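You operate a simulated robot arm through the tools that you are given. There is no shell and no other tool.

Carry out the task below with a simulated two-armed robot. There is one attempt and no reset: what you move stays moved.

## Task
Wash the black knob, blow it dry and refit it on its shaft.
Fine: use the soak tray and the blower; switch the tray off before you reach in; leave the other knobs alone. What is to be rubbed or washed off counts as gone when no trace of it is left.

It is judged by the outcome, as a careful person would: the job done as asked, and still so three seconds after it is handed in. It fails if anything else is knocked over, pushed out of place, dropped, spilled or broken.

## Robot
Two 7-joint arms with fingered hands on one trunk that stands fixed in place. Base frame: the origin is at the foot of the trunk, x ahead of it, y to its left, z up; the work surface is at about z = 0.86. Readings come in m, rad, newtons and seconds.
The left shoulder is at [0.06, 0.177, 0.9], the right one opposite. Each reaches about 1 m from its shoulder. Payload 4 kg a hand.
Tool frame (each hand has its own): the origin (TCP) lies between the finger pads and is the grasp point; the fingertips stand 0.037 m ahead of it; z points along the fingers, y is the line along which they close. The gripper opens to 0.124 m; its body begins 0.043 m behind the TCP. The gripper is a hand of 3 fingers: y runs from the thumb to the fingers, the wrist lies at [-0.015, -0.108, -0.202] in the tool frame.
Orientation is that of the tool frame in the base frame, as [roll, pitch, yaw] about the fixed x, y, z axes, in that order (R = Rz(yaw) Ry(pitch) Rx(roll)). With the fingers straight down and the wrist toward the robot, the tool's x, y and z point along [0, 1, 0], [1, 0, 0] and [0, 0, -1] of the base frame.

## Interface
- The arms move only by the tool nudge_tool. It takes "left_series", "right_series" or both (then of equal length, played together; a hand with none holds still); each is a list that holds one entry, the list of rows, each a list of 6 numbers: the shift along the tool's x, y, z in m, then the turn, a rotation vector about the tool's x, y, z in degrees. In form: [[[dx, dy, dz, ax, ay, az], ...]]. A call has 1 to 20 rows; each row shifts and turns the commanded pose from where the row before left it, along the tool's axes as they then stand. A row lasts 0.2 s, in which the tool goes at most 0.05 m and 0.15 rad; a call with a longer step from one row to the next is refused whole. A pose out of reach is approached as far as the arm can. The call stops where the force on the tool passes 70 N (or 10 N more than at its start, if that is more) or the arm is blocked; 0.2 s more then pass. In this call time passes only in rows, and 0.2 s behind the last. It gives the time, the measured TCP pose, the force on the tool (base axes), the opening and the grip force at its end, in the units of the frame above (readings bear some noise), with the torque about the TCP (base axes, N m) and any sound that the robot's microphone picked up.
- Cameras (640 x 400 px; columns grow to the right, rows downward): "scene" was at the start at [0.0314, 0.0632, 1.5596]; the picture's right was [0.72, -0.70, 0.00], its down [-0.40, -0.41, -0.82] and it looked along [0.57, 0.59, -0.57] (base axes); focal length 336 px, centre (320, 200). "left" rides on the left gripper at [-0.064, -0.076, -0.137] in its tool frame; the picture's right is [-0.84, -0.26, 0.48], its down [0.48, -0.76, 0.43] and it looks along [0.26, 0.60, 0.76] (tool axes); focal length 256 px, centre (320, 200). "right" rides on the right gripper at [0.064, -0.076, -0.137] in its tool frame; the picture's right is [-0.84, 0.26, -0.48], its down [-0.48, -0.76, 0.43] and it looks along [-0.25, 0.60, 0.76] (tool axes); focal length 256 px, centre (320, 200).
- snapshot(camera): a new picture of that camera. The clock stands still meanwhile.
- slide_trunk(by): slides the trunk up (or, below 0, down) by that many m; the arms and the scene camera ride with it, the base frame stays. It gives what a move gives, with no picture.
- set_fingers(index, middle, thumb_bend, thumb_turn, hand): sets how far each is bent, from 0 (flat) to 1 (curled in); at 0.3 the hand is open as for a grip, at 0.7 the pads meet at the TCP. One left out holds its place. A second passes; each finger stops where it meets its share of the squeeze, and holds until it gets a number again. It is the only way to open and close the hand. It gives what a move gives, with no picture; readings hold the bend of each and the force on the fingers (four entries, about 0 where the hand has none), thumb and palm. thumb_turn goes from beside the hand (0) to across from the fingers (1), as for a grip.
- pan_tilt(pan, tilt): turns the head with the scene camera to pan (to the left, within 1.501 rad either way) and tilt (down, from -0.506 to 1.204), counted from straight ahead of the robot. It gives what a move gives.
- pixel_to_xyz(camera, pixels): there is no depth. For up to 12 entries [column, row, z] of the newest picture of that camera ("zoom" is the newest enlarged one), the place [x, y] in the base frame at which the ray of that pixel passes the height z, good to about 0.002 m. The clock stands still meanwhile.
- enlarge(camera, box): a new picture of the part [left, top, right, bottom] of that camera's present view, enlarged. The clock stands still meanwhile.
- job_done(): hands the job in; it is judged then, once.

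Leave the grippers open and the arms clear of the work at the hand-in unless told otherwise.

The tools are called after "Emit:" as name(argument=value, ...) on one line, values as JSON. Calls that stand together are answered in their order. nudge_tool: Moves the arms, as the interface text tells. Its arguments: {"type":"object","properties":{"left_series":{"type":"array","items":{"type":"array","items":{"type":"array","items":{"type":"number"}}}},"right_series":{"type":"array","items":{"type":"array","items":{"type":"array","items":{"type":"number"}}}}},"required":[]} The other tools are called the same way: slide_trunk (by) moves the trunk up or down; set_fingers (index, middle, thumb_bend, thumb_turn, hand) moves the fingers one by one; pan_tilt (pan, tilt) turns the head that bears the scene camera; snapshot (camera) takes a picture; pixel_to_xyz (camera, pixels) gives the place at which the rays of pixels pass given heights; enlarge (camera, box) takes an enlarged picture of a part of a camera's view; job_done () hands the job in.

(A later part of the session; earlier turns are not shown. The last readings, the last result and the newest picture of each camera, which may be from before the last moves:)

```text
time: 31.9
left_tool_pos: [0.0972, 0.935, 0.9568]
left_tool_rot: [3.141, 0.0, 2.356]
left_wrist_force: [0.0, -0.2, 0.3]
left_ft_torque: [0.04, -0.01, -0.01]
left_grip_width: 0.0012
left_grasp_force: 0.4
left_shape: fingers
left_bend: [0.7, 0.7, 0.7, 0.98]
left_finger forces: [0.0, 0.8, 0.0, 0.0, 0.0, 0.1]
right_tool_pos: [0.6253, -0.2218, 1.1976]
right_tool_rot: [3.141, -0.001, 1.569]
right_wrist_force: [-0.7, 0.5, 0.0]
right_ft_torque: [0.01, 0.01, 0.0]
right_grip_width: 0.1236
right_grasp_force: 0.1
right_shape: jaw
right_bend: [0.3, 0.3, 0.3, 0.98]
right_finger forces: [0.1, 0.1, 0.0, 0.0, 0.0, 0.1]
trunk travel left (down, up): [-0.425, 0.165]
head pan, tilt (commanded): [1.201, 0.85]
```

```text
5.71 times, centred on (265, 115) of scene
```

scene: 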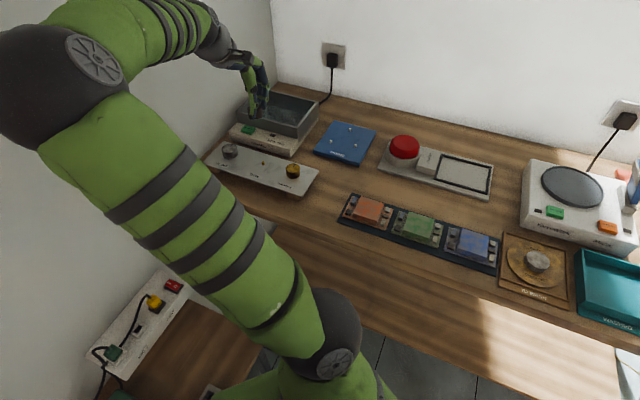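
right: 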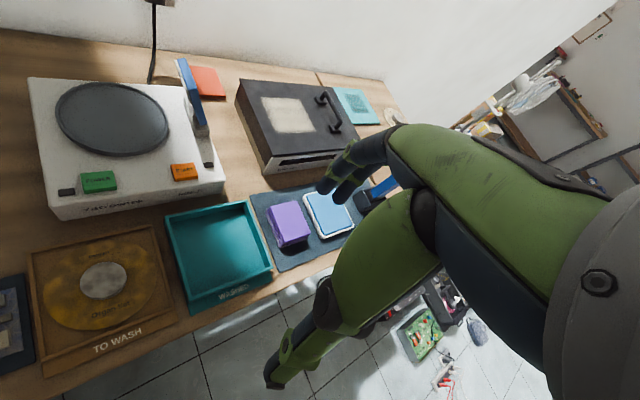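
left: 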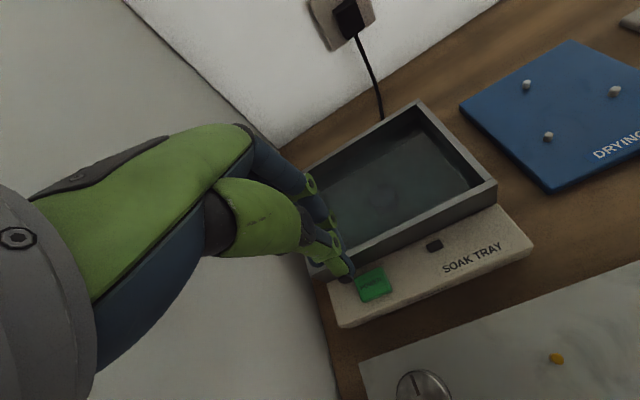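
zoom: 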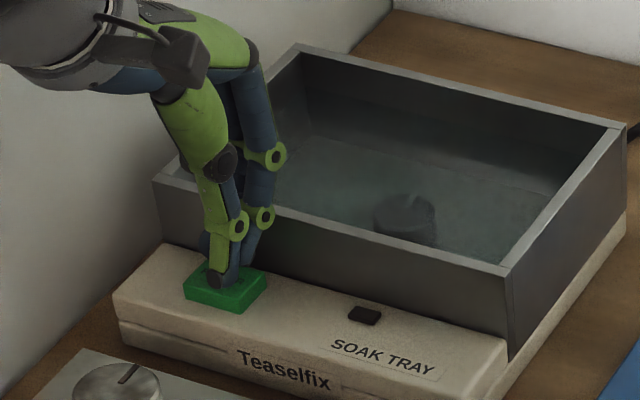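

The first light touch (0.8 N on the middle finger). I press 2 mm at a time further.

Emit:
nudge_tool(left_series=[[[0, 0, 0.002, 0, 0, 0]]])

Emit:
enlarge(camera="scene", box=[220, 80, 310, 150])

```text
time: 32.3
left_tool_pos: [0.0976, 0.9346, 0.9551]
left_tool_rot: [-3.142, 0.0, 2.356]
left_wrist_force: [-1.0, -1.2, 1.3]
left_ft_torque: [0.03, -0.02, 0.01]
left_grip_width: 0.0012
left_grasp_force: 1.1
left_shape: fingers
left_bend: [0.7, 0.7, 0.7, 0.98]
left_finger forces: [0.1, 1.8, 0.0, 0.0, 0.0, 0.0]
right_tool_pos: [0.6253, -0.2215, 1.1977]
right_tool_rot: [3.14, 0.0, 1.572]
right_wrist_force: [0.4, 0.7, 0.4]
right_ft_torque: [-0.02, 0.0, 0.0]
right_grip_width: 0.1235
right_grasp_force: 0.1
right_shape: jaw
right_bend: [0.3, 0.3, 0.3, 0.98]
right_finger forces: [0.0, 0.0, 0.0, 0.0, 0.0, 0.1]
trunk travel left (down, up): [-0.425, 0.165]
head pan, tilt (commanded): [1.201, 0.85]
```

```text
5.71 times, centred on (265, 115) of scene
```

zoom: 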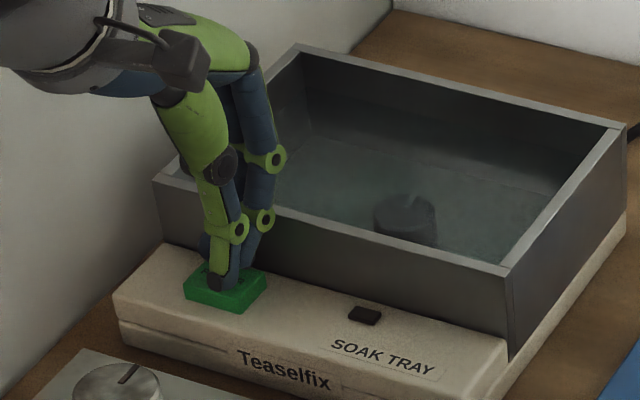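

Emit:
nudge_tool(left_series=[[[0, 0, 0.002, 0, 0, 0]]])

Emit:
enlarge(camera="scene", box=[220, 80, 310, 150])

```text
time: 32.7
left_tool_pos: [0.0972, 0.9355, 0.9548]
left_tool_rot: [3.141, 0.001, 2.358]
left_wrist_force: [-1.5, -0.2, 3.3]
left_ft_torque: [0.07, -0.02, 0.04]
left_grip_width: 0.0013
left_grasp_force: 1.6
left_shape: fingers
left_bend: [0.7, 0.7, 0.7, 0.98]
left_finger forces: [0.0, 2.5, 0.0, 0.0, 0.1, 0.1]
right_tool_pos: [0.6249, -0.2219, 1.197]
right_tool_rot: [3.14, -0.001, 1.57]
right_wrist_force: [0.5, 0.6, -0.3]
right_ft_torque: [-0.04, 0.01, 0.0]
right_grip_width: 0.1236
right_grasp_force: 0.1
right_shape: jaw
right_bend: [0.3, 0.3, 0.3, 0.98]
right_finger forces: [0.0, 0.1, 0.0, 0.0, 0.1, 0.0]
trunk travel left (down, up): [-0.425, 0.165]
head pan, tilt (commanded): [1.201, 0.85]
```

```text
5.71 times, centred on (265, 115) of scene
```

zoom: 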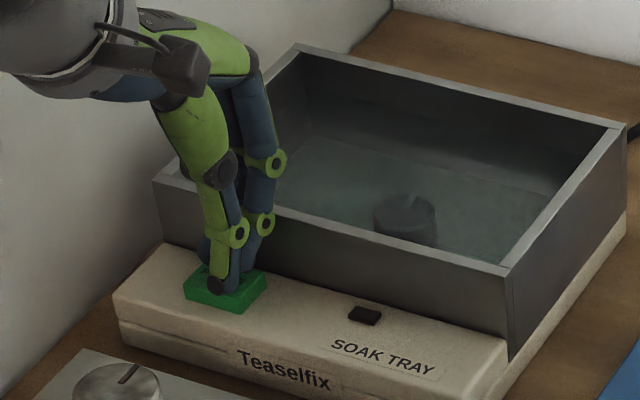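

Force is rising (3.3 N). I press 2 mm more.

Emit:
nudge_tool(left_series=[[[0, 0, 0.002, 0, 0, 0]]])

Emit:
enlarge(camera="scene", box=[230, 100, 290, 150])

```text
time: 33.1
left_tool_pos: [0.0972, 0.9345, 0.9524]
left_tool_rot: [3.141, 0.0, 2.359]
left_wrist_force: [-2.2, -2.9, 4.2]
left_ft_torque: [0.13, -0.07, 0.05]
left_grip_width: 0.0011
left_grasp_force: 2.9
left_shape: fingers
left_bend: [0.7, 0.7, 0.7, 0.98]
left_finger forces: [0.0, 5.0, 0.0, 0.1, 0.1, 0.0]
right_tool_pos: [0.6255, -0.2225, 1.1955]
right_tool_rot: [-3.141, 0.0, 1.572]
right_wrist_force: [0.2, -0.2, 0.0]
right_ft_torque: [-0.02, 0.02, -0.02]
right_grip_width: 0.1236
right_grasp_force: 0.1
right_shape: jaw
right_bend: [0.3, 0.3, 0.3, 0.98]
right_finger forces: [0.0, 0.0, 0.0, 0.0, 0.0, 0.0]
trunk travel left (down, up): [-0.425, 0.165]
head pan, tilt (commanded): [1.201, 0.85]
```

```text
8.00 times, centred on (260, 125) of scene
```

zoom: 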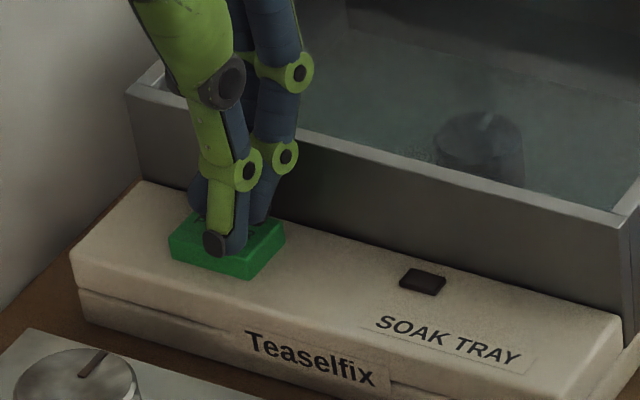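

There's a sideways push of about 3.6 N toward the front, so the middle finger is probably leaning on the tray wall. I back off upward at once, and will press with the thumb tip instead, with the other two fingers curled away.

Emit:
nudge_tool(left_series=[[[0, 0, -0.01, 0, 0, 0], [0, 0, -0.02, 0, 0, 0], [0, -0.01, -0.03, 0, 0, 0]]])

Emit:
enlarge(camera="scene", box=[220, 80, 310, 150])

```text
time: 33.9
left_tool_pos: [0.0898, 0.9284, 1.0133]
left_tool_rot: [3.141, 0.0, 2.357]
left_wrist_force: [0.1, -1.3, 0.0]
left_ft_torque: [0.0, 0.0, -0.01]
left_grip_width: 0.0011
left_grasp_force: 0.0
left_shape: fingers
left_bend: [0.7, 0.7, 0.7, 0.98]
left_finger forces: [0.0, 0.0, 0.0, 0.0, 0.0, 0.1]
right_tool_pos: [0.6256, -0.2229, 1.1968]
right_tool_rot: [-3.14, 0.0, 1.57]
right_wrist_force: [0.4, 0.8, -1.4]
right_ft_torque: [0.01, -0.01, 0.03]
right_grip_width: 0.1235
right_grasp_force: 0.1
right_shape: jaw
right_bend: [0.3, 0.3, 0.3, 0.98]
right_finger forces: [0.0, 0.1, 0.1, 0.0, 0.0, 0.0]
trunk travel left (down, up): [-0.425, 0.165]
head pan, tilt (commanded): [1.201, 0.85]
```

```text
5.71 times, centred on (265, 115) of scene
```

zoom: 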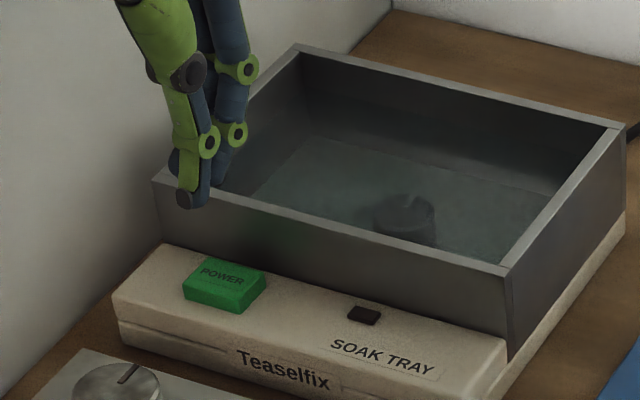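

The tray did not shift. Now I open the thumb to about straight (0.5) and curl index and middle in.

Emit:
set_fingers(hand="left", thumb_bend=0.5)

Emit:
set_fingers(hand="left", index=1.0, middle=1.0)

Emit:
snapshot(camera="left")

Emit:
enlarge(camera="scene", box=[220, 80, 310, 150])

```text
time: 34.9
left_tool_pos: [0.0913, 0.9303, 1.0132]
left_tool_rot: [3.14, 0.0, 2.357]
left_wrist_force: [0.0, -0.4, -0.1]
left_ft_torque: [-0.03, 0.03, -0.01]
left_grip_width: 0.032
left_grasp_force: 0.0
left_shape: fingers
left_bend: [0.7, 0.7, 0.5, 0.98]
left_finger forces: [0.0, 0.0, 0.0, 0.0, 0.0, 0.0]
right_tool_pos: [0.625, -0.2201, 1.1975]
right_tool_rot: [-3.141, 0.0, 1.569]
right_wrist_force: [-1.1, 0.5, 0.4]
right_ft_torque: [-0.01, 0.04, 0.02]
right_grip_width: 0.1238
right_grasp_force: 0.0
right_shape: jaw
right_bend: [0.3, 0.3, 0.3, 0.98]
right_finger forces: [0.0, 0.1, 0.0, 0.1, 0.1, 0.0]
trunk travel left (down, up): [-0.425, 0.165]
head pan, tilt (commanded): [1.201, 0.85]
```

```text
time: 35.9
left_tool_pos: [0.0905, 0.9302, 1.0123]
left_tool_rot: [-3.14, 0.001, 2.355]
left_wrist_force: [-0.5, 0.6, 0.1]
left_ft_torque: [0.02, 0.02, 0.01]
left_grip_width: 0.0317
left_grasp_force: 0.0
left_shape: fingers
left_bend: [0.83, 1.0, 0.48, 0.97]
left_finger forces: [0.0, 0.0, 0.1, 0.1, 0.0, 0.1]
right_tool_pos: [0.625, -0.2216, 1.1972]
right_tool_rot: [-3.141, 0.001, 1.572]
right_wrist_force: [0.3, -0.1, 0.1]
right_ft_torque: [0.0, -0.06, 0.0]
right_grip_width: 0.1239
right_grasp_force: 0.0
right_shape: jaw
right_bend: [0.3, 0.3, 0.3, 0.98]
right_finger forces: [0.1, 0.1, 0.0, 0.0, 0.1, 0.0]
trunk travel left (down, up): [-0.425, 0.165]
head pan, tilt (commanded): [1.201, 0.85]
```

```text
taken
```

left: 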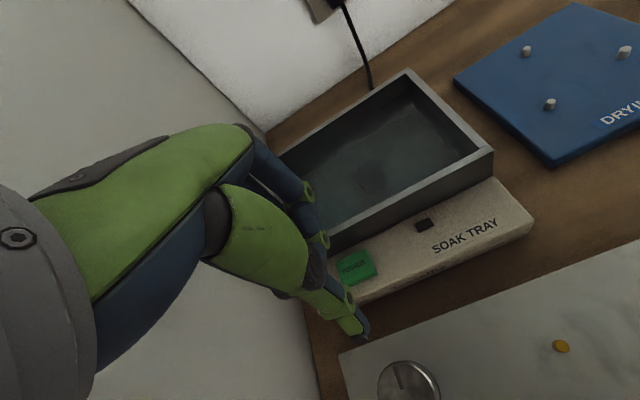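

```text
5.71 times, centred on (265, 115) of scene
```

zoom: 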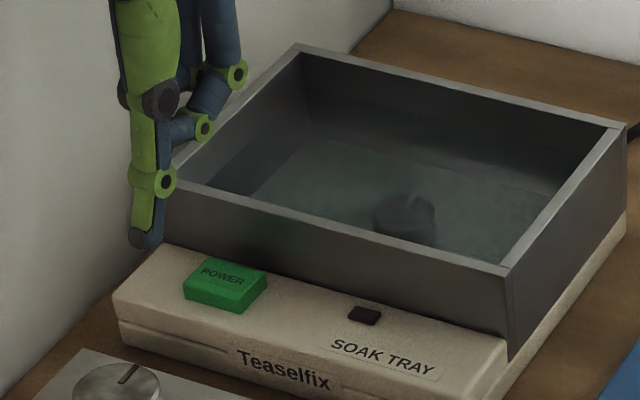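

The thumb now points straight down and is lowest. I find the thumb tip's position by ray: scene zoom (146,240) at z≈0.965, and re-measure the button top (225,278).

Emit:
pixel_to_xyz(camera="zoom", pixels=[[146, 240, 0.96], [146, 240, 0.965], [146, 240, 0.97], [225, 281, 0.905], [225, 281, 0.91], [225, 281, 0.915]])

Emit:
pixel_to_xyz(camera="left", pixels=[[356, 266, 0.905], [356, 266, 0.91], [356, 266, 0.915], [365, 330, 0.96], [365, 330, 0.965], [365, 330, 0.97]])

Emit:
set_fingers(hand="left", index=0.8)

```text
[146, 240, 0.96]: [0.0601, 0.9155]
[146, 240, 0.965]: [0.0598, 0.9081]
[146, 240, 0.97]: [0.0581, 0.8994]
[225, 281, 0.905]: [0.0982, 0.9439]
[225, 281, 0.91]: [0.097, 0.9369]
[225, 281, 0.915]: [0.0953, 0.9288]
```

```text
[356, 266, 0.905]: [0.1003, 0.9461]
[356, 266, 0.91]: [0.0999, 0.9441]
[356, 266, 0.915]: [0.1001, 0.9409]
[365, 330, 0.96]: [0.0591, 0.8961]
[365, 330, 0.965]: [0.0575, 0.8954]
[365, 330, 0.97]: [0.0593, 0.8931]
```

```text
time: 36.9
left_tool_pos: [0.0897, 0.9298, 1.0122]
left_tool_rot: [3.141, -0.001, 2.356]
left_wrist_force: [0.3, 0.2, 0.2]
left_ft_torque: [-0.02, -0.01, 0.03]
left_grip_width: 0.0238
left_grasp_force: 0.0
left_shape: fingers
left_bend: [0.8, 1.0, 0.5, 0.97]
left_finger forces: [0.0, 0.0, 0.1, 0.0, 0.0, 0.0]
right_tool_pos: [0.6259, -0.2216, 1.1968]
right_tool_rot: [-3.141, 0.0, 1.57]
right_wrist_force: [0.5, 0.3, 0.1]
right_ft_torque: [0.0, -0.01, -0.01]
right_grip_width: 0.1234
right_grasp_force: 0.0
right_shape: jaw
right_bend: [0.3, 0.3, 0.3, 0.98]
right_finger forces: [0.0, 0.0, 0.1, 0.1, 0.0, 0.1]
trunk travel left (down, up): [-0.425, 0.165]
head pan, tilt (commanded): [1.201, 0.85]
```

The curled fingers would sit over the tray rim, so a better posture is the closed hand tilted by 20° so that the fingers lean away from the tray wall. I re-form the closed hand, then tilt about tool x.

Emit:
set_fingers(hand="left", index=0.7, middle=0.7)

Emit:
set_fingers(hand="left", thumb_bend=0.7)

Emit:
nudge_tool(left_series=[[[0, 0, -0.01, -6.667, 0, 0], [0, 0, -0.01, -6.667, 0, 0], [0, 0, -0.01, -6.667, 0, 0]]])

Emit:
snapshot(camera="left")

Emit:
enlarge(camera="scene", box=[220, 60, 320, 150])

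```text
time: 37.9
left_tool_pos: [0.0906, 0.9294, 1.0123]
left_tool_rot: [3.14, 0.0, 2.356]
left_wrist_force: [0.7, -0.1, -0.2]
left_ft_torque: [0.01, -0.01, -0.01]
left_grip_width: 0.0317
left_grasp_force: 0.1
left_shape: fingers
left_bend: [0.7, 0.7, 0.5, 0.97]
left_finger forces: [0.1, 0.0, 0.1, 0.0, 0.0, 0.0]
right_tool_pos: [0.625, -0.2208, 1.1973]
right_tool_rot: [-3.141, 0.0, 1.571]
right_wrist_force: [0.5, 0.8, 0.9]
right_ft_torque: [0.01, 0.02, 0.03]
right_grip_width: 0.1238
right_grasp_force: 0.0
right_shape: jaw
right_bend: [0.3, 0.3, 0.3, 0.98]
right_finger forces: [0.0, 0.0, 0.0, 0.1, 0.1, 0.0]
trunk travel left (down, up): [-0.425, 0.165]
head pan, tilt (commanded): [1.201, 0.85]
```

```text
time: 38.9
left_tool_pos: [0.0903, 0.9301, 1.0124]
left_tool_rot: [3.139, -0.001, 2.357]
left_wrist_force: [0.1, 0.1, 0.4]
left_ft_torque: [-0.01, -0.01, 0.02]
left_grip_width: 0.0009
left_grasp_force: 0.1
left_shape: fingers
left_bend: [0.7, 0.7, 0.7, 0.97]
left_finger forces: [0.1, 0.0, 0.1, 0.0, 0.0, 0.1]
right_tool_pos: [0.625, -0.2217, 1.1969]
right_tool_rot: [-3.141, 0.001, 1.57]
right_wrist_force: [0.2, -0.4, 0.6]
right_ft_torque: [-0.01, -0.03, -0.01]
right_grip_width: 0.1236
right_grasp_force: 0.1
right_shape: jaw
right_bend: [0.3, 0.3, 0.3, 0.98]
right_finger forces: [0.0, 0.0, 0.1, 0.0, 0.0, 0.0]
trunk travel left (down, up): [-0.425, 0.165]
head pan, tilt (commanded): [1.201, 0.85]
```

```text
time: 39.7
left_tool_pos: [0.0871, 0.9268, 1.0413]
left_tool_rot: [2.792, 0.001, 2.357]
left_wrist_force: [-0.8, 0.8, -0.6]
left_ft_torque: [0.01, -0.04, 0.02]
left_grip_width: 0.0012
left_grasp_force: 0.0
left_shape: fingers
left_bend: [0.7, 0.7, 0.7, 0.97]
left_finger forces: [0.0, 0.1, 0.1, 0.0, 0.0, 0.0]
right_tool_pos: [0.6252, -0.222, 1.1964]
right_tool_rot: [3.141, 0.0, 1.571]
right_wrist_force: [-0.7, -1.1, 0.0]
right_ft_torque: [0.02, 0.02, 0.0]
right_grip_width: 0.1234
right_grasp_force: 0.1
right_shape: jaw
right_bend: [0.3, 0.3, 0.3, 0.98]
right_finger forces: [0.1, 0.0, 0.0, 0.0, 0.0, 0.0]
trunk travel left (down, up): [-0.425, 0.165]
head pan, tilt (commanded): [1.201, 0.85]
```

```text
taken
```

left: 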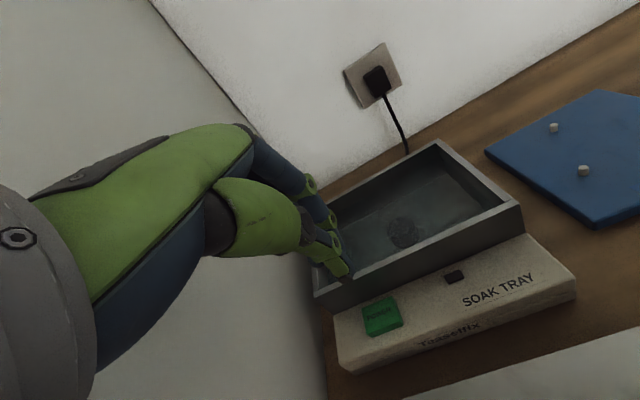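

```text
4.44 times, centred on (270, 105) of scene
```

zoom: 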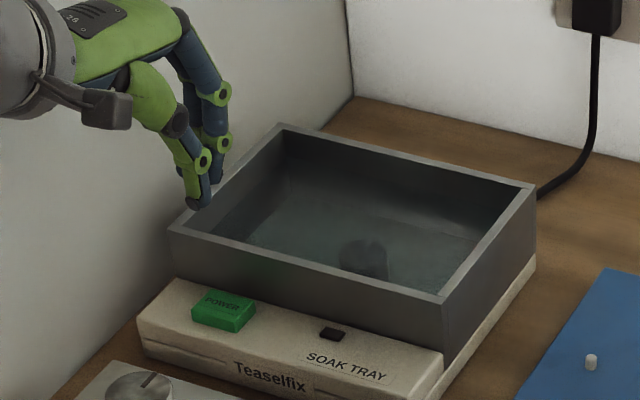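

The hand is now tilted 20°. Tips are at about (0.095, 0.935, 0.996). I go vertically down ~0.075 m with a slight 4 mm shift toward the button centre.

Emit:
nudge_tool(left_series=[[[0, -0.0073, 0.024, 0, 0, 0], [0, -0.0073, 0.024, 0, 0, 0], [0, -0.0073, 0.024, 0, 0, 0]]])

Emit:
enlarge(camera="scene", box=[220, 80, 310, 150])

Emit:
enlarge(camera="left", box=[280, 200, 440, 340])

```text
time: 40.5
left_tool_pos: [0.0907, 0.9305, 0.9647]
left_tool_rot: [2.793, 0.001, 2.357]
left_wrist_force: [0.1, -0.1, -0.3]
left_ft_torque: [-0.01, -0.04, -0.03]
left_grip_width: 0.0012
left_grasp_force: 0.2
left_shape: fingers
left_bend: [0.7, 0.7, 0.7, 0.97]
left_finger forces: [0.0, 0.1, 0.0, 0.0, 0.1, 0.1]
right_tool_pos: [0.625, -0.2223, 1.1969]
right_tool_rot: [-3.14, -0.001, 1.573]
right_wrist_force: [-0.8, -0.8, -1.0]
right_ft_torque: [0.0, -0.01, -0.02]
right_grip_width: 0.1234
right_grasp_force: 0.1
right_shape: jaw
right_bend: [0.3, 0.3, 0.3, 0.98]
right_finger forces: [0.1, 0.0, 0.1, 0.1, 0.1, 0.1]
trunk travel left (down, up): [-0.425, 0.165]
head pan, tilt (commanded): [1.201, 0.85]
```

```text
5.71 times, centred on (265, 115) of scene
```

zoom: 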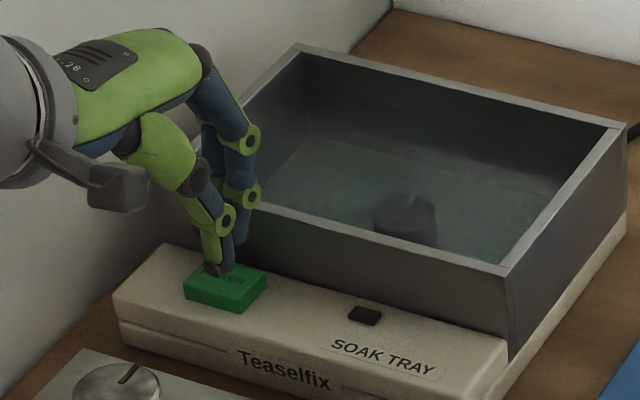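

```text
2.86 times, centred on (360, 270) of left
```

zoom: 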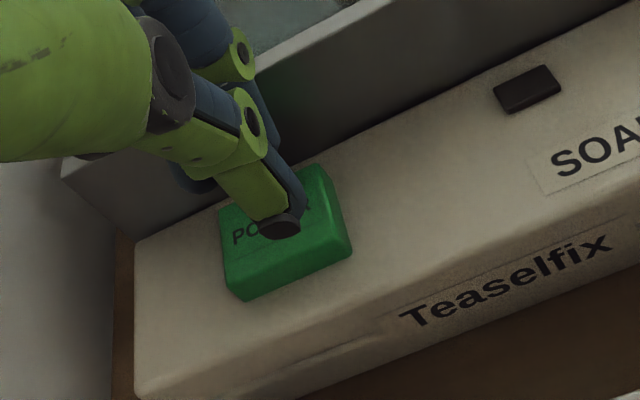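

The thumb tip is right above the button's middle. I press straight down in 3 mm steps.

Emit:
nudge_tool(left_series=[[[0, -0.00103, 0.00282, 0, 0, 0], [0, -0.00103, 0.00282, 0, 0, 0]]])

Emit:
enlarge(camera="scene", box=[220, 80, 310, 150])

```text
time: 41.1
left_tool_pos: [0.0906, 0.9288, 0.9594]
left_tool_rot: [2.793, -0.001, 2.356]
left_wrist_force: [-0.1, 0.3, 0.9]
left_ft_torque: [-0.02, -0.02, -0.04]
left_grip_width: 0.0009
left_grasp_force: 0.1
left_shape: fingers
left_bend: [0.7, 0.7, 0.7, 0.97]
left_finger forces: [0.1, 0.1, 0.1, 0.1, 0.1, 0.0]
right_tool_pos: [0.6256, -0.2215, 1.1984]
right_tool_rot: [3.14, -0.001, 1.571]
right_wrist_force: [-0.2, -0.1, -0.4]
right_ft_torque: [-0.01, -0.02, 0.01]
right_grip_width: 0.1235
right_grasp_force: 0.0
right_shape: jaw
right_bend: [0.3, 0.3, 0.3, 0.98]
right_finger forces: [0.1, 0.1, 0.1, 0.0, 0.1, 0.0]
trunk travel left (down, up): [-0.425, 0.165]
head pan, tilt (commanded): [1.201, 0.85]
```

```text
5.71 times, centred on (265, 115) of scene
```

zoom: 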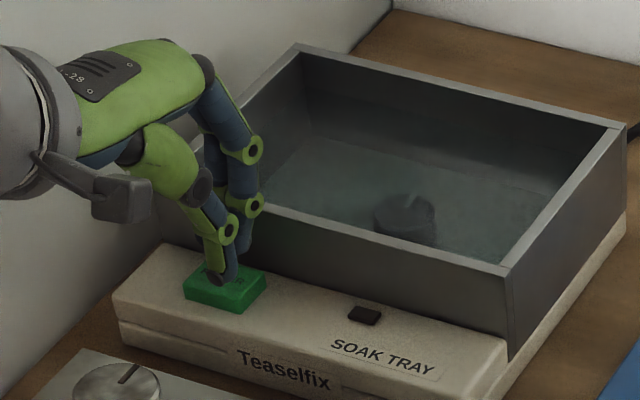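

Emit:
nudge_tool(left_series=[[[0, -0.00103, 0.00282, 0, 0, 0]]])

Emit:
enlarge(camera="scene", box=[220, 80, 310, 150])

```text
time: 41.5
left_tool_pos: [0.0901, 0.9299, 0.9574]
left_tool_rot: [2.793, 0.0, 2.357]
left_wrist_force: [0.2, 0.3, 0.5]
left_ft_torque: [0.03, -0.03, 0.02]
left_grip_width: 0.0011
left_grasp_force: 0.0
left_shape: fingers
left_bend: [0.7, 0.7, 0.7, 0.97]
left_finger forces: [0.0, 0.0, 0.1, 0.0, 0.0, 0.2]
right_tool_pos: [0.6258, -0.2215, 1.197]
right_tool_rot: [-3.141, 0.0, 1.571]
right_wrist_force: [0.0, -0.2, 0.2]
right_ft_torque: [-0.01, 0.0, -0.03]
right_grip_width: 0.1237
right_grasp_force: 0.0
right_shape: jaw
right_bend: [0.3, 0.3, 0.3, 0.98]
right_finger forces: [0.0, 0.1, 0.0, 0.0, 0.1, 0.1]
trunk travel left (down, up): [-0.425, 0.165]
head pan, tilt (commanded): [1.201, 0.85]
```

```text
5.71 times, centred on (265, 115) of scene
```

zoom: 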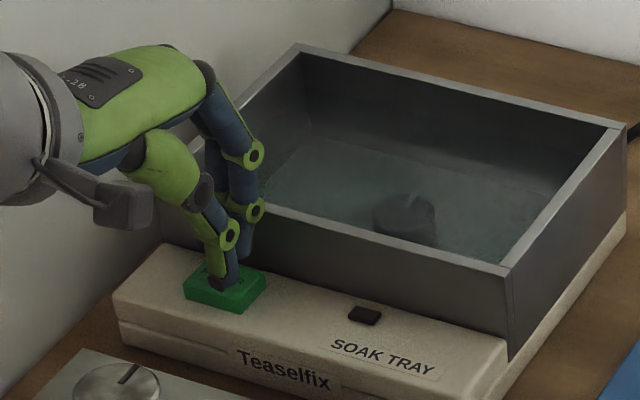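

Emit:
nudge_tool(left_series=[[[0, -0.00103, 0.00282, 0, 0, 0]]])

Emit:
nudge_tool(left_series=[[[0, -0.0007, 0.0019, 0, 0, 0]]])

Emit:
enlarge(camera="scene", box=[220, 80, 310, 150])

```text
time: 41.9
left_tool_pos: [0.0906, 0.9297, 0.9544]
left_tool_rot: [2.792, 0.001, 2.357]
left_wrist_force: [-0.5, 0.8, 0.6]
left_ft_torque: [0.01, -0.01, 0.02]
left_grip_width: 0.0013
left_grasp_force: 0.1
left_shape: fingers
left_bend: [0.7, 0.7, 0.7, 0.97]
left_finger forces: [0.0, 0.0, 0.0, 0.0, 0.2, 0.1]
right_tool_pos: [0.6248, -0.2212, 1.197]
right_tool_rot: [3.141, 0.0, 1.569]
right_wrist_force: [-0.1, 0.5, 0.9]
right_ft_torque: [-0.01, 0.0, 0.01]
right_grip_width: 0.1236
right_grasp_force: 0.0
right_shape: jaw
right_bend: [0.3, 0.3, 0.3, 0.98]
right_finger forces: [0.0, 0.0, 0.0, 0.0, 0.0, 0.0]
trunk travel left (down, up): [-0.425, 0.165]
head pan, tilt (commanded): [1.201, 0.85]
```

```text
time: 42.3
left_tool_pos: [0.0902, 0.9291, 0.9517]
left_tool_rot: [2.792, 0.0, 2.357]
left_wrist_force: [0.6, -0.8, -0.5]
left_ft_torque: [-0.03, -0.02, 0.02]
left_grip_width: 0.0012
left_grasp_force: 0.1
left_shape: fingers
left_bend: [0.7, 0.7, 0.7, 0.97]
left_finger forces: [0.0, 0.0, 0.1, 0.0, 0.0, 0.0]
right_tool_pos: [0.6261, -0.2217, 1.197]
right_tool_rot: [3.141, -0.001, 1.572]
right_wrist_force: [-0.4, -0.1, 0.8]
right_ft_torque: [0.0, 0.0, -0.01]
right_grip_width: 0.1234
right_grasp_force: 0.1
right_shape: jaw
right_bend: [0.3, 0.3, 0.3, 0.98]
right_finger forces: [0.0, 0.0, 0.0, 0.0, 0.0, 0.0]
trunk travel left (down, up): [-0.425, 0.165]
head pan, tilt (commanded): [1.201, 0.85]
```

```text
5.71 times, centred on (265, 115) of scene
```

zoom: 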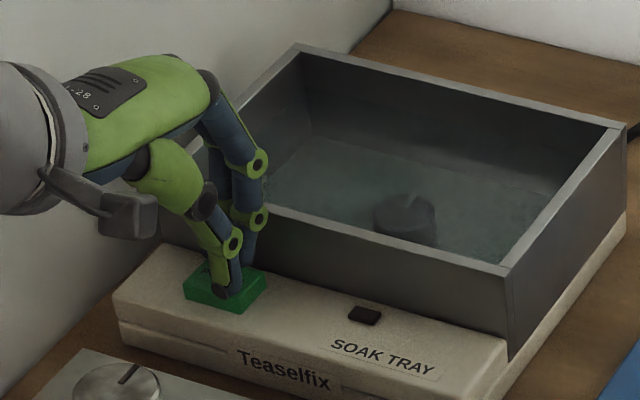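

No contact yet; the tip is a bit toward the button's front. I shift 4 mm toward its centre while lowering 2 mm, then continue down.

Emit:
nudge_tool(left_series=[[[0, 0.0031, 0.0033, 0, 0, 0]]])

Emit:
nudge_tool(left_series=[[[0, -0.0007, 0.0019, 0, 0, 0]]])

Emit:
enlarge(camera="scene", box=[220, 80, 310, 150])

Emit:
enlarge(camera="left", box=[280, 200, 440, 340])

```text
time: 42.7
left_tool_pos: [0.0929, 0.9327, 0.9502]
left_tool_rot: [2.792, 0.001, 2.357]
left_wrist_force: [0.3, 0.2, 0.2]
left_ft_torque: [0.0, 0.03, -0.01]
left_grip_width: 0.0014
left_grasp_force: 0.1
left_shape: fingers
left_bend: [0.7, 0.7, 0.7, 0.97]
left_finger forces: [0.0, 0.0, 0.0, 0.0, 0.0, 0.0]
right_tool_pos: [0.6264, -0.2217, 1.1975]
right_tool_rot: [-3.141, 0.001, 1.571]
right_wrist_force: [0.3, -0.2, 0.3]
right_ft_torque: [-0.03, 0.02, 0.03]
right_grip_width: 0.1236
right_grasp_force: 0.0
right_shape: jaw
right_bend: [0.3, 0.3, 0.3, 0.98]
right_finger forces: [0.0, 0.1, 0.0, 0.0, 0.0, 0.0]
trunk travel left (down, up): [-0.425, 0.165]
head pan, tilt (commanded): [1.201, 0.85]
```

```text
time: 43.1
left_tool_pos: [0.0928, 0.9319, 0.9478]
left_tool_rot: [2.792, 0.001, 2.356]
left_wrist_force: [-0.5, 0.2, 0.4]
left_ft_torque: [0.01, -0.02, 0.01]
left_grip_width: 0.0011
left_grasp_force: 0.0
left_shape: fingers
left_bend: [0.7, 0.7, 0.7, 0.97]
left_finger forces: [0.1, 0.1, 0.1, 0.0, 0.0, 0.0]
right_tool_pos: [0.6256, -0.2218, 1.1977]
right_tool_rot: [-3.139, -0.002, 1.571]
right_wrist_force: [0.4, 0.5, -0.5]
right_ft_torque: [-0.02, 0.0, 0.02]
right_grip_width: 0.1235
right_grasp_force: 0.2
right_shape: jaw
right_bend: [0.3, 0.3, 0.3, 0.98]
right_finger forces: [0.0, 0.0, 0.1, 0.0, 0.0, 0.0]
trunk travel left (down, up): [-0.425, 0.165]
head pan, tilt (commanded): [1.201, 0.85]
```

```text
5.71 times, centred on (265, 115) of scene
```

zoom: 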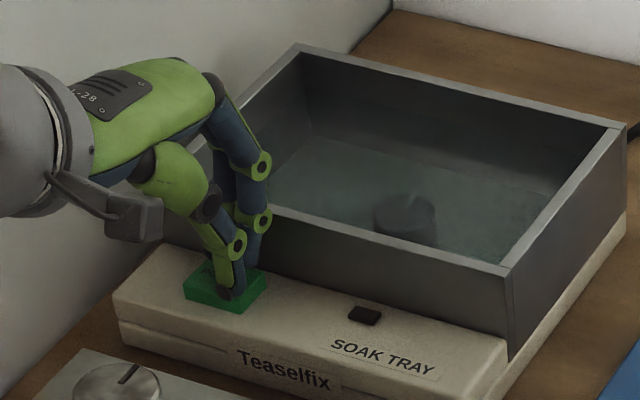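

```text
2.86 times, centred on (360, 270) of left
```

zoom: 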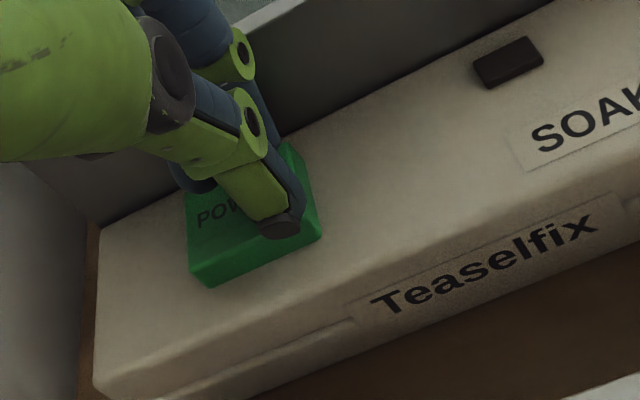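

The thumb tip seems toward the button's right-front part. I take a fresh left picture and compute where tip and button corners lie.

Emit:
snapshot(camera="left")

Emit:
pixel_to_xyz(camera="left", pixels=[[346, 284, 0.9], [346, 284, 0.905], [346, 284, 0.91], [321, 293, 0.905], [359, 280, 0.905], [349, 251, 0.905], [321, 293, 0.9], [359, 280, 0.9], [349, 251, 0.9], [314, 270, 0.905]])

```text
taken
```

left: 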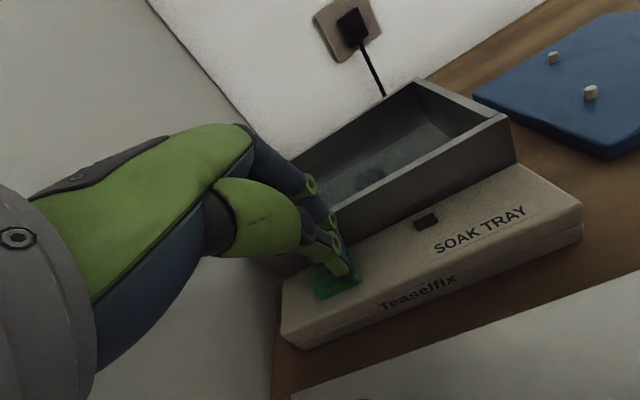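

```text
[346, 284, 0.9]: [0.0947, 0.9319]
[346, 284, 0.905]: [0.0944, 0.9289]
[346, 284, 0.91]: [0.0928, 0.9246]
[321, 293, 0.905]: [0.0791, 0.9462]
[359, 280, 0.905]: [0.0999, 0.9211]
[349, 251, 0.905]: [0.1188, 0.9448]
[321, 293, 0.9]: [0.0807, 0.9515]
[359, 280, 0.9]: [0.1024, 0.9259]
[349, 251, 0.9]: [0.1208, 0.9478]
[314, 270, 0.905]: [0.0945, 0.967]
```

The button spans about ±15 mm around (0.098, 0.945); the thumb tip is ~11 mm in front and 7 mm right of its centre. I shift 6 mm left and 3 mm back, then press on down.

Emit:
nudge_tool(left_series=[[[0.006, 0.0028, 0.001, 0, 0, 0]]])

Emit:
nudge_tool(left_series=[[[0, -0.0007, 0.0019, 0, 0, 0]]])

Emit:
nudge_tool(left_series=[[[0, -0.0007, 0.0019, 0, 0, 0]]])

Emit:
enlarge(camera="scene", box=[220, 80, 310, 150])

```text
time: 43.5
left_tool_pos: [0.0923, 0.9371, 0.947]
left_tool_rot: [2.792, 0.0, 2.355]
left_wrist_force: [-0.3, -0.7, 1.3]
left_ft_torque: [0.0, -0.03, 0.02]
left_grip_width: 0.0012
left_grasp_force: 1.2
left_shape: fingers
left_bend: [0.7, 0.7, 0.7, 0.97]
left_finger forces: [0.0, 1.5, 0.0, 0.1, 0.1, 0.0]
right_tool_pos: [0.6258, -0.2213, 1.1985]
right_tool_rot: [-3.141, 0.0, 1.571]
right_wrist_force: [-0.2, -0.6, -0.1]
right_ft_torque: [0.0, -0.02, 0.0]
right_grip_width: 0.1236
right_grasp_force: 0.0
right_shape: jaw
right_bend: [0.3, 0.3, 0.3, 0.98]
right_finger forces: [0.0, 0.1, 0.0, 0.1, 0.0, 0.0]
trunk travel left (down, up): [-0.425, 0.165]
head pan, tilt (commanded): [1.201, 0.85]
```

```text
time: 43.9
left_tool_pos: [0.0903, 0.9378, 0.9462]
left_tool_rot: [2.791, 0.0, 2.357]
left_wrist_force: [-1.6, -2.6, 2.4]
left_ft_torque: [0.02, -0.04, 0.02]
left_grip_width: 0.0011
left_grasp_force: 1.8
left_shape: fingers
left_bend: [0.7, 0.7, 0.7, 0.97]
left_finger forces: [0.0, 3.2, 0.0, 0.1, 0.7, 0.1]
right_tool_pos: [0.6257, -0.2212, 1.1969]
right_tool_rot: [-3.141, 0.002, 1.572]
right_wrist_force: [0.8, 0.2, 0.0]
right_ft_torque: [0.01, 0.02, 0.0]
right_grip_width: 0.1237
right_grasp_force: 0.0
right_shape: jaw
right_bend: [0.3, 0.3, 0.3, 0.98]
right_finger forces: [0.0, 0.0, 0.0, 0.0, 0.0, 0.0]
trunk travel left (down, up): [-0.425, 0.165]
head pan, tilt (commanded): [1.201, 0.85]
```

```text
time: 44.3
left_tool_pos: [0.0918, 0.9385, 0.945]
left_tool_rot: [2.79, 0.001, 2.359]
left_wrist_force: [-2.6, -2.9, 4.0]
left_ft_torque: [0.05, -0.05, 0.02]
left_grip_width: 0.0013
left_grasp_force: 3.2
left_shape: fingers
left_bend: [0.7, 0.7, 0.7, 0.97]
left_finger forces: [0.0, 4.2, 0.0, 0.0, 1.3, 0.1]
right_tool_pos: [0.6248, -0.2226, 1.197]
right_tool_rot: [-3.142, 0.0, 1.573]
right_wrist_force: [-0.1, 1.2, 0.6]
right_ft_torque: [0.01, -0.02, 0.0]
right_grip_width: 0.1237
right_grasp_force: 0.0
right_shape: jaw
right_bend: [0.3, 0.3, 0.3, 0.98]
right_finger forces: [0.1, 0.1, 0.1, 0.0, 0.0, 0.1]
trunk travel left (down, up): [-0.425, 0.165]
head pan, tilt (commanded): [1.201, 0.85]
heard: click
```

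```text
5.71 times, centred on (265, 115) of scene
```

zoom: 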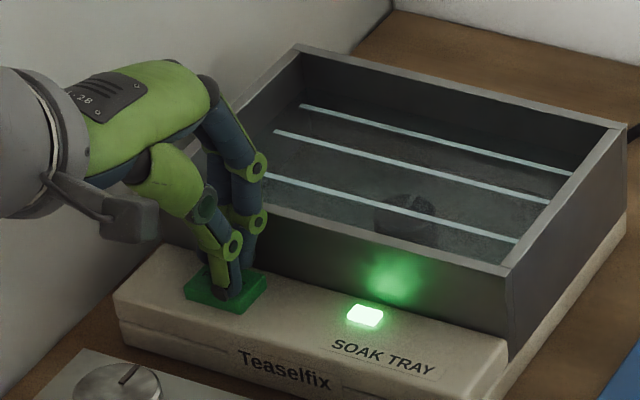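

Click heard; the LED is lit green and the tray is running (light streaks on the water). I lift the hand clear of the button and let it soak.

Emit:
nudge_tool(left_series=[[[0, 0.0034, -0.0094, 0, 0, 0], [0, 0.0068, -0.0188, 0, 0, 0], [0, 0.0068, -0.0188, 0, 0, 0], [0, 0.0068, -0.0188, 0, 0, 0]]])

Emit:
enlarge(camera="scene", box=[220, 80, 320, 150])

Emit:
snapshot(camera="left")

```text
time: 45.3
left_tool_pos: [0.0931, 0.9374, 1.013]
left_tool_rot: [2.792, 0.001, 2.358]
left_wrist_force: [-0.5, -0.3, 0.0]
left_ft_torque: [0.01, -0.03, -0.02]
left_grip_width: 0.0013
left_grasp_force: 0.1
left_shape: fingers
left_bend: [0.7, 0.7, 0.7, 0.98]
left_finger forces: [0.0, 0.0, 0.0, 0.1, 0.0, 0.0]
right_tool_pos: [0.6262, -0.2224, 1.1962]
right_tool_rot: [-3.142, 0.0, 1.571]
right_wrist_force: [-1.0, -0.2, 0.4]
right_ft_torque: [0.03, 0.01, -0.01]
right_grip_width: 0.1234
right_grasp_force: 0.1
right_shape: jaw
right_bend: [0.3, 0.3, 0.3, 0.98]
right_finger forces: [0.1, 0.0, 0.0, 0.0, 0.0, 0.1]
trunk travel left (down, up): [-0.425, 0.165]
head pan, tilt (commanded): [1.201, 0.85]
```

```text
5.71 times, centred on (270, 115) of scene
```

zoom: 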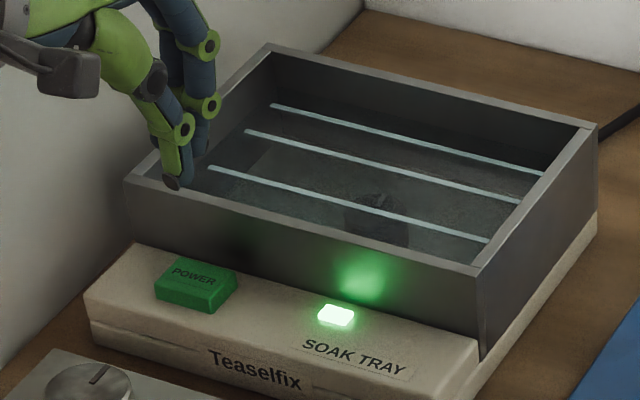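

```text
taken
```

left: 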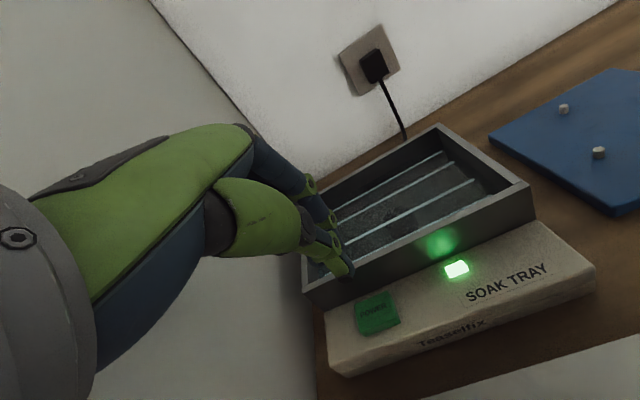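

I wait a few seconds with zero-moves (hand stays clear), and watch the knob in the tray.

Emit:
nudge_tool(left_series=[[[0, 0, 0, 0, 0, 0], [0, 0, 0, 0, 0, 0], [0, 0, 0, 0, 0, 0], [0, 0, 0, 0, 0, 0], [0, 0, 0, 0, 0, 0], [0, 0, 0, 0, 0, 0], [0, 0, 0, 0, 0, 0], [0, 0, 0, 0, 0, 0], [0, 0, 0, 0, 0, 0], [0, 0, 0, 0, 0, 0], [0, 0, 0, 0, 0, 0], [0, 0, 0, 0, 0, 0], [0, 0, 0, 0, 0, 0], [0, 0, 0, 0, 0, 0], [0, 0, 0, 0, 0, 0], [0, 0, 0, 0, 0, 0], [0, 0, 0, 0, 0, 0], [0, 0, 0, 0, 0, 0], [0, 0, 0, 0, 0, 0], [0, 0, 0, 0, 0, 0]]])

Emit:
enlarge(camera="scene", box=[264, 104, 304, 134])

Emit:
enlarge(camera="left", box=[330, 140, 480, 250])

```text
time: 49.5
left_tool_pos: [0.0929, 0.9388, 1.0134]
left_tool_rot: [2.794, 0.001, 2.357]
left_wrist_force: [0.5, -0.4, 0.0]
left_ft_torque: [0.02, 0.02, 0.0]
left_grip_width: 0.0011
left_grasp_force: 0.2
left_shape: fingers
left_bend: [0.7, 0.7, 0.7, 0.98]
left_finger forces: [0.0, 0.0, 0.0, 0.1, 0.1, 0.0]
right_tool_pos: [0.6271, -0.2222, 1.1959]
right_tool_rot: [-3.141, -0.001, 1.571]
right_wrist_force: [0.2, 0.2, -0.1]
right_ft_torque: [-0.02, 0.0, 0.02]
right_grip_width: 0.1237
right_grasp_force: 0.0
right_shape: jaw
right_bend: [0.3, 0.3, 0.3, 0.98]
right_finger forces: [0.0, 0.0, 0.0, 0.0, 0.0, 0.0]
trunk travel left (down, up): [-0.425, 0.165]
head pan, tilt (commanded): [1.201, 0.85]
```

```text
13.33 times, centred on (284, 119) of scene
```

zoom: 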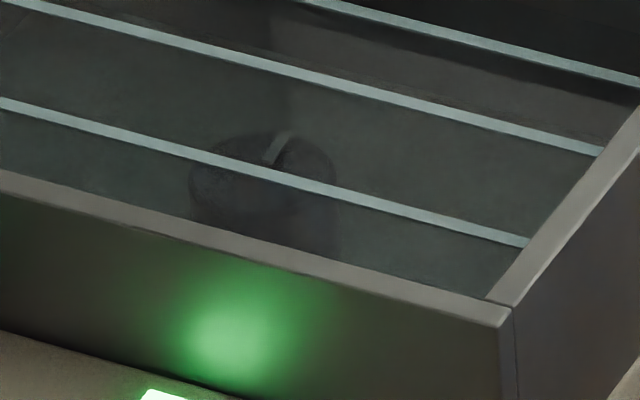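

```text
3.64 times, centred on (405, 195) of left
```

zoom: 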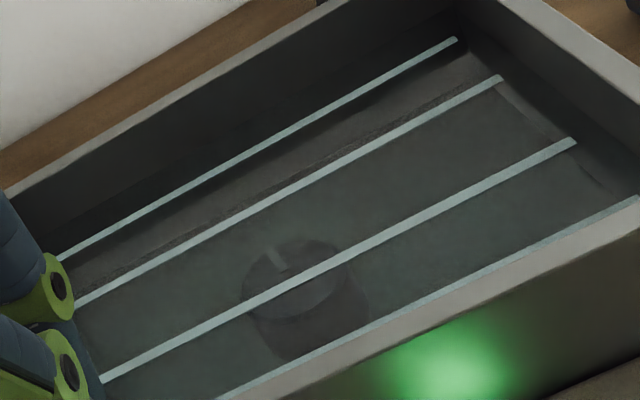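

The knob is in the running bath. I keep soaking for some seconds more.

Emit:
nudge_tool(left_series=[[[0, 0, 0, 0, 0, 0], [0, 0, 0, 0, 0, 0], [0, 0, 0, 0, 0, 0], [0, 0, 0, 0, 0, 0], [0, 0, 0, 0, 0, 0], [0, 0, 0, 0, 0, 0], [0, 0, 0, 0, 0, 0], [0, 0, 0, 0, 0, 0], [0, 0, 0, 0, 0, 0], [0, 0, 0, 0, 0, 0], [0, 0, 0, 0, 0, 0], [0, 0, 0, 0, 0, 0], [0, 0, 0, 0, 0, 0], [0, 0, 0, 0, 0, 0], [0, 0, 0, 0, 0, 0], [0, 0, 0, 0, 0, 0], [0, 0, 0, 0, 0, 0], [0, 0, 0, 0, 0, 0], [0, 0, 0, 0, 0, 0], [0, 0, 0, 0, 0, 0]]])

Emit:
nudge_tool(left_series=[[[0, 0, 0, 0, 0, 0], [0, 0, 0, 0, 0, 0], [0, 0, 0, 0, 0, 0], [0, 0, 0, 0, 0, 0], [0, 0, 0, 0, 0, 0], [0, 0, 0, 0, 0, 0], [0, 0, 0, 0, 0, 0], [0, 0, 0, 0, 0, 0], [0, 0, 0, 0, 0, 0], [0, 0, 0, 0, 0, 0], [0, 0, 0, 0, 0, 0], [0, 0, 0, 0, 0, 0], [0, 0, 0, 0, 0, 0], [0, 0, 0, 0, 0, 0], [0, 0, 0, 0, 0, 0], [0, 0, 0, 0, 0, 0], [0, 0, 0, 0, 0, 0], [0, 0, 0, 0, 0, 0], [0, 0, 0, 0, 0, 0], [0, 0, 0, 0, 0, 0]]])

Emit:
enlarge(camera="scene", box=[264, 104, 304, 134])

Emit:
enlarge(camera="left", box=[330, 140, 480, 250])

```text
time: 53.7
left_tool_pos: [0.0922, 0.9374, 1.0134]
left_tool_rot: [2.792, 0.001, 2.355]
left_wrist_force: [-0.3, 0.2, -0.2]
left_ft_torque: [0.0, 0.01, 0.0]
left_grip_width: 0.0008
left_grasp_force: 0.0
left_shape: fingers
left_bend: [0.7, 0.7, 0.7, 0.98]
left_finger forces: [0.0, 0.1, 0.0, 0.1, 0.0, 0.0]
right_tool_pos: [0.6256, -0.2208, 1.1978]
right_tool_rot: [-3.141, -0.001, 1.57]
right_wrist_force: [0.4, 0.2, 0.3]
right_ft_torque: [-0.02, 0.01, -0.03]
right_grip_width: 0.1235
right_grasp_force: 0.0
right_shape: jaw
right_bend: [0.3, 0.3, 0.3, 0.98]
right_finger forces: [0.0, 0.0, 0.1, 0.1, 0.0, 0.1]
trunk travel left (down, up): [-0.425, 0.165]
head pan, tilt (commanded): [1.201, 0.85]
```

```text
time: 57.9
left_tool_pos: [0.0933, 0.9383, 1.014]
left_tool_rot: [2.793, -0.001, 2.358]
left_wrist_force: [1.4, -0.1, 0.2]
left_ft_torque: [0.0, 0.02, -0.02]
left_grip_width: 0.0011
left_grasp_force: 0.0
left_shape: fingers
left_bend: [0.7, 0.7, 0.7, 0.98]
left_finger forces: [0.0, 0.0, 0.0, 0.0, 0.0, 0.1]
right_tool_pos: [0.6263, -0.2219, 1.1967]
right_tool_rot: [3.141, 0.002, 1.569]
right_wrist_force: [0.4, -0.2, -0.4]
right_ft_torque: [-0.01, 0.02, 0.01]
right_grip_width: 0.1237
right_grasp_force: 0.0
right_shape: jaw
right_bend: [0.3, 0.3, 0.3, 0.98]
right_finger forces: [0.0, 0.1, 0.1, 0.1, 0.1, 0.0]
trunk travel left (down, up): [-0.425, 0.165]
head pan, tilt (commanded): [1.201, 0.85]
```

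```text
13.33 times, centred on (284, 119) of scene
```

zoom: 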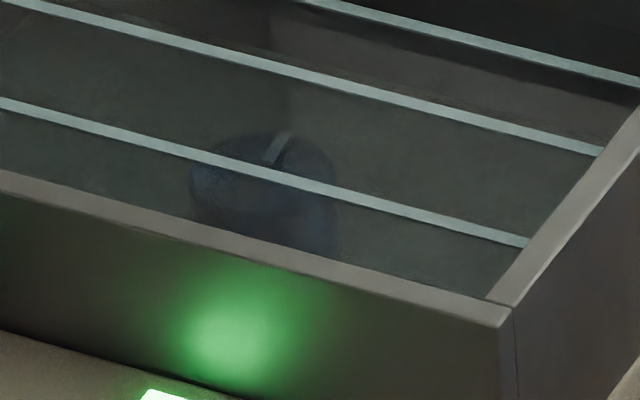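

```text
3.64 times, centred on (405, 195) of left
```

zoom: 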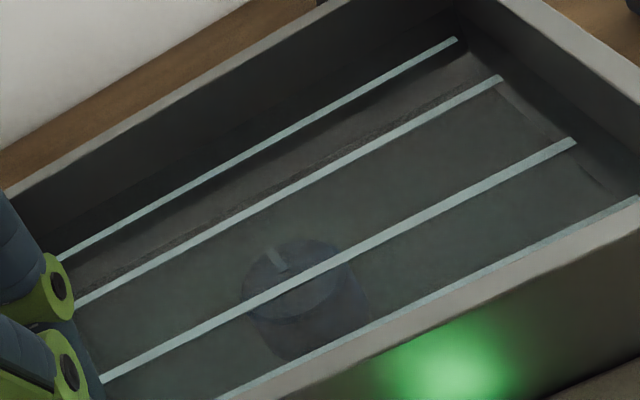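

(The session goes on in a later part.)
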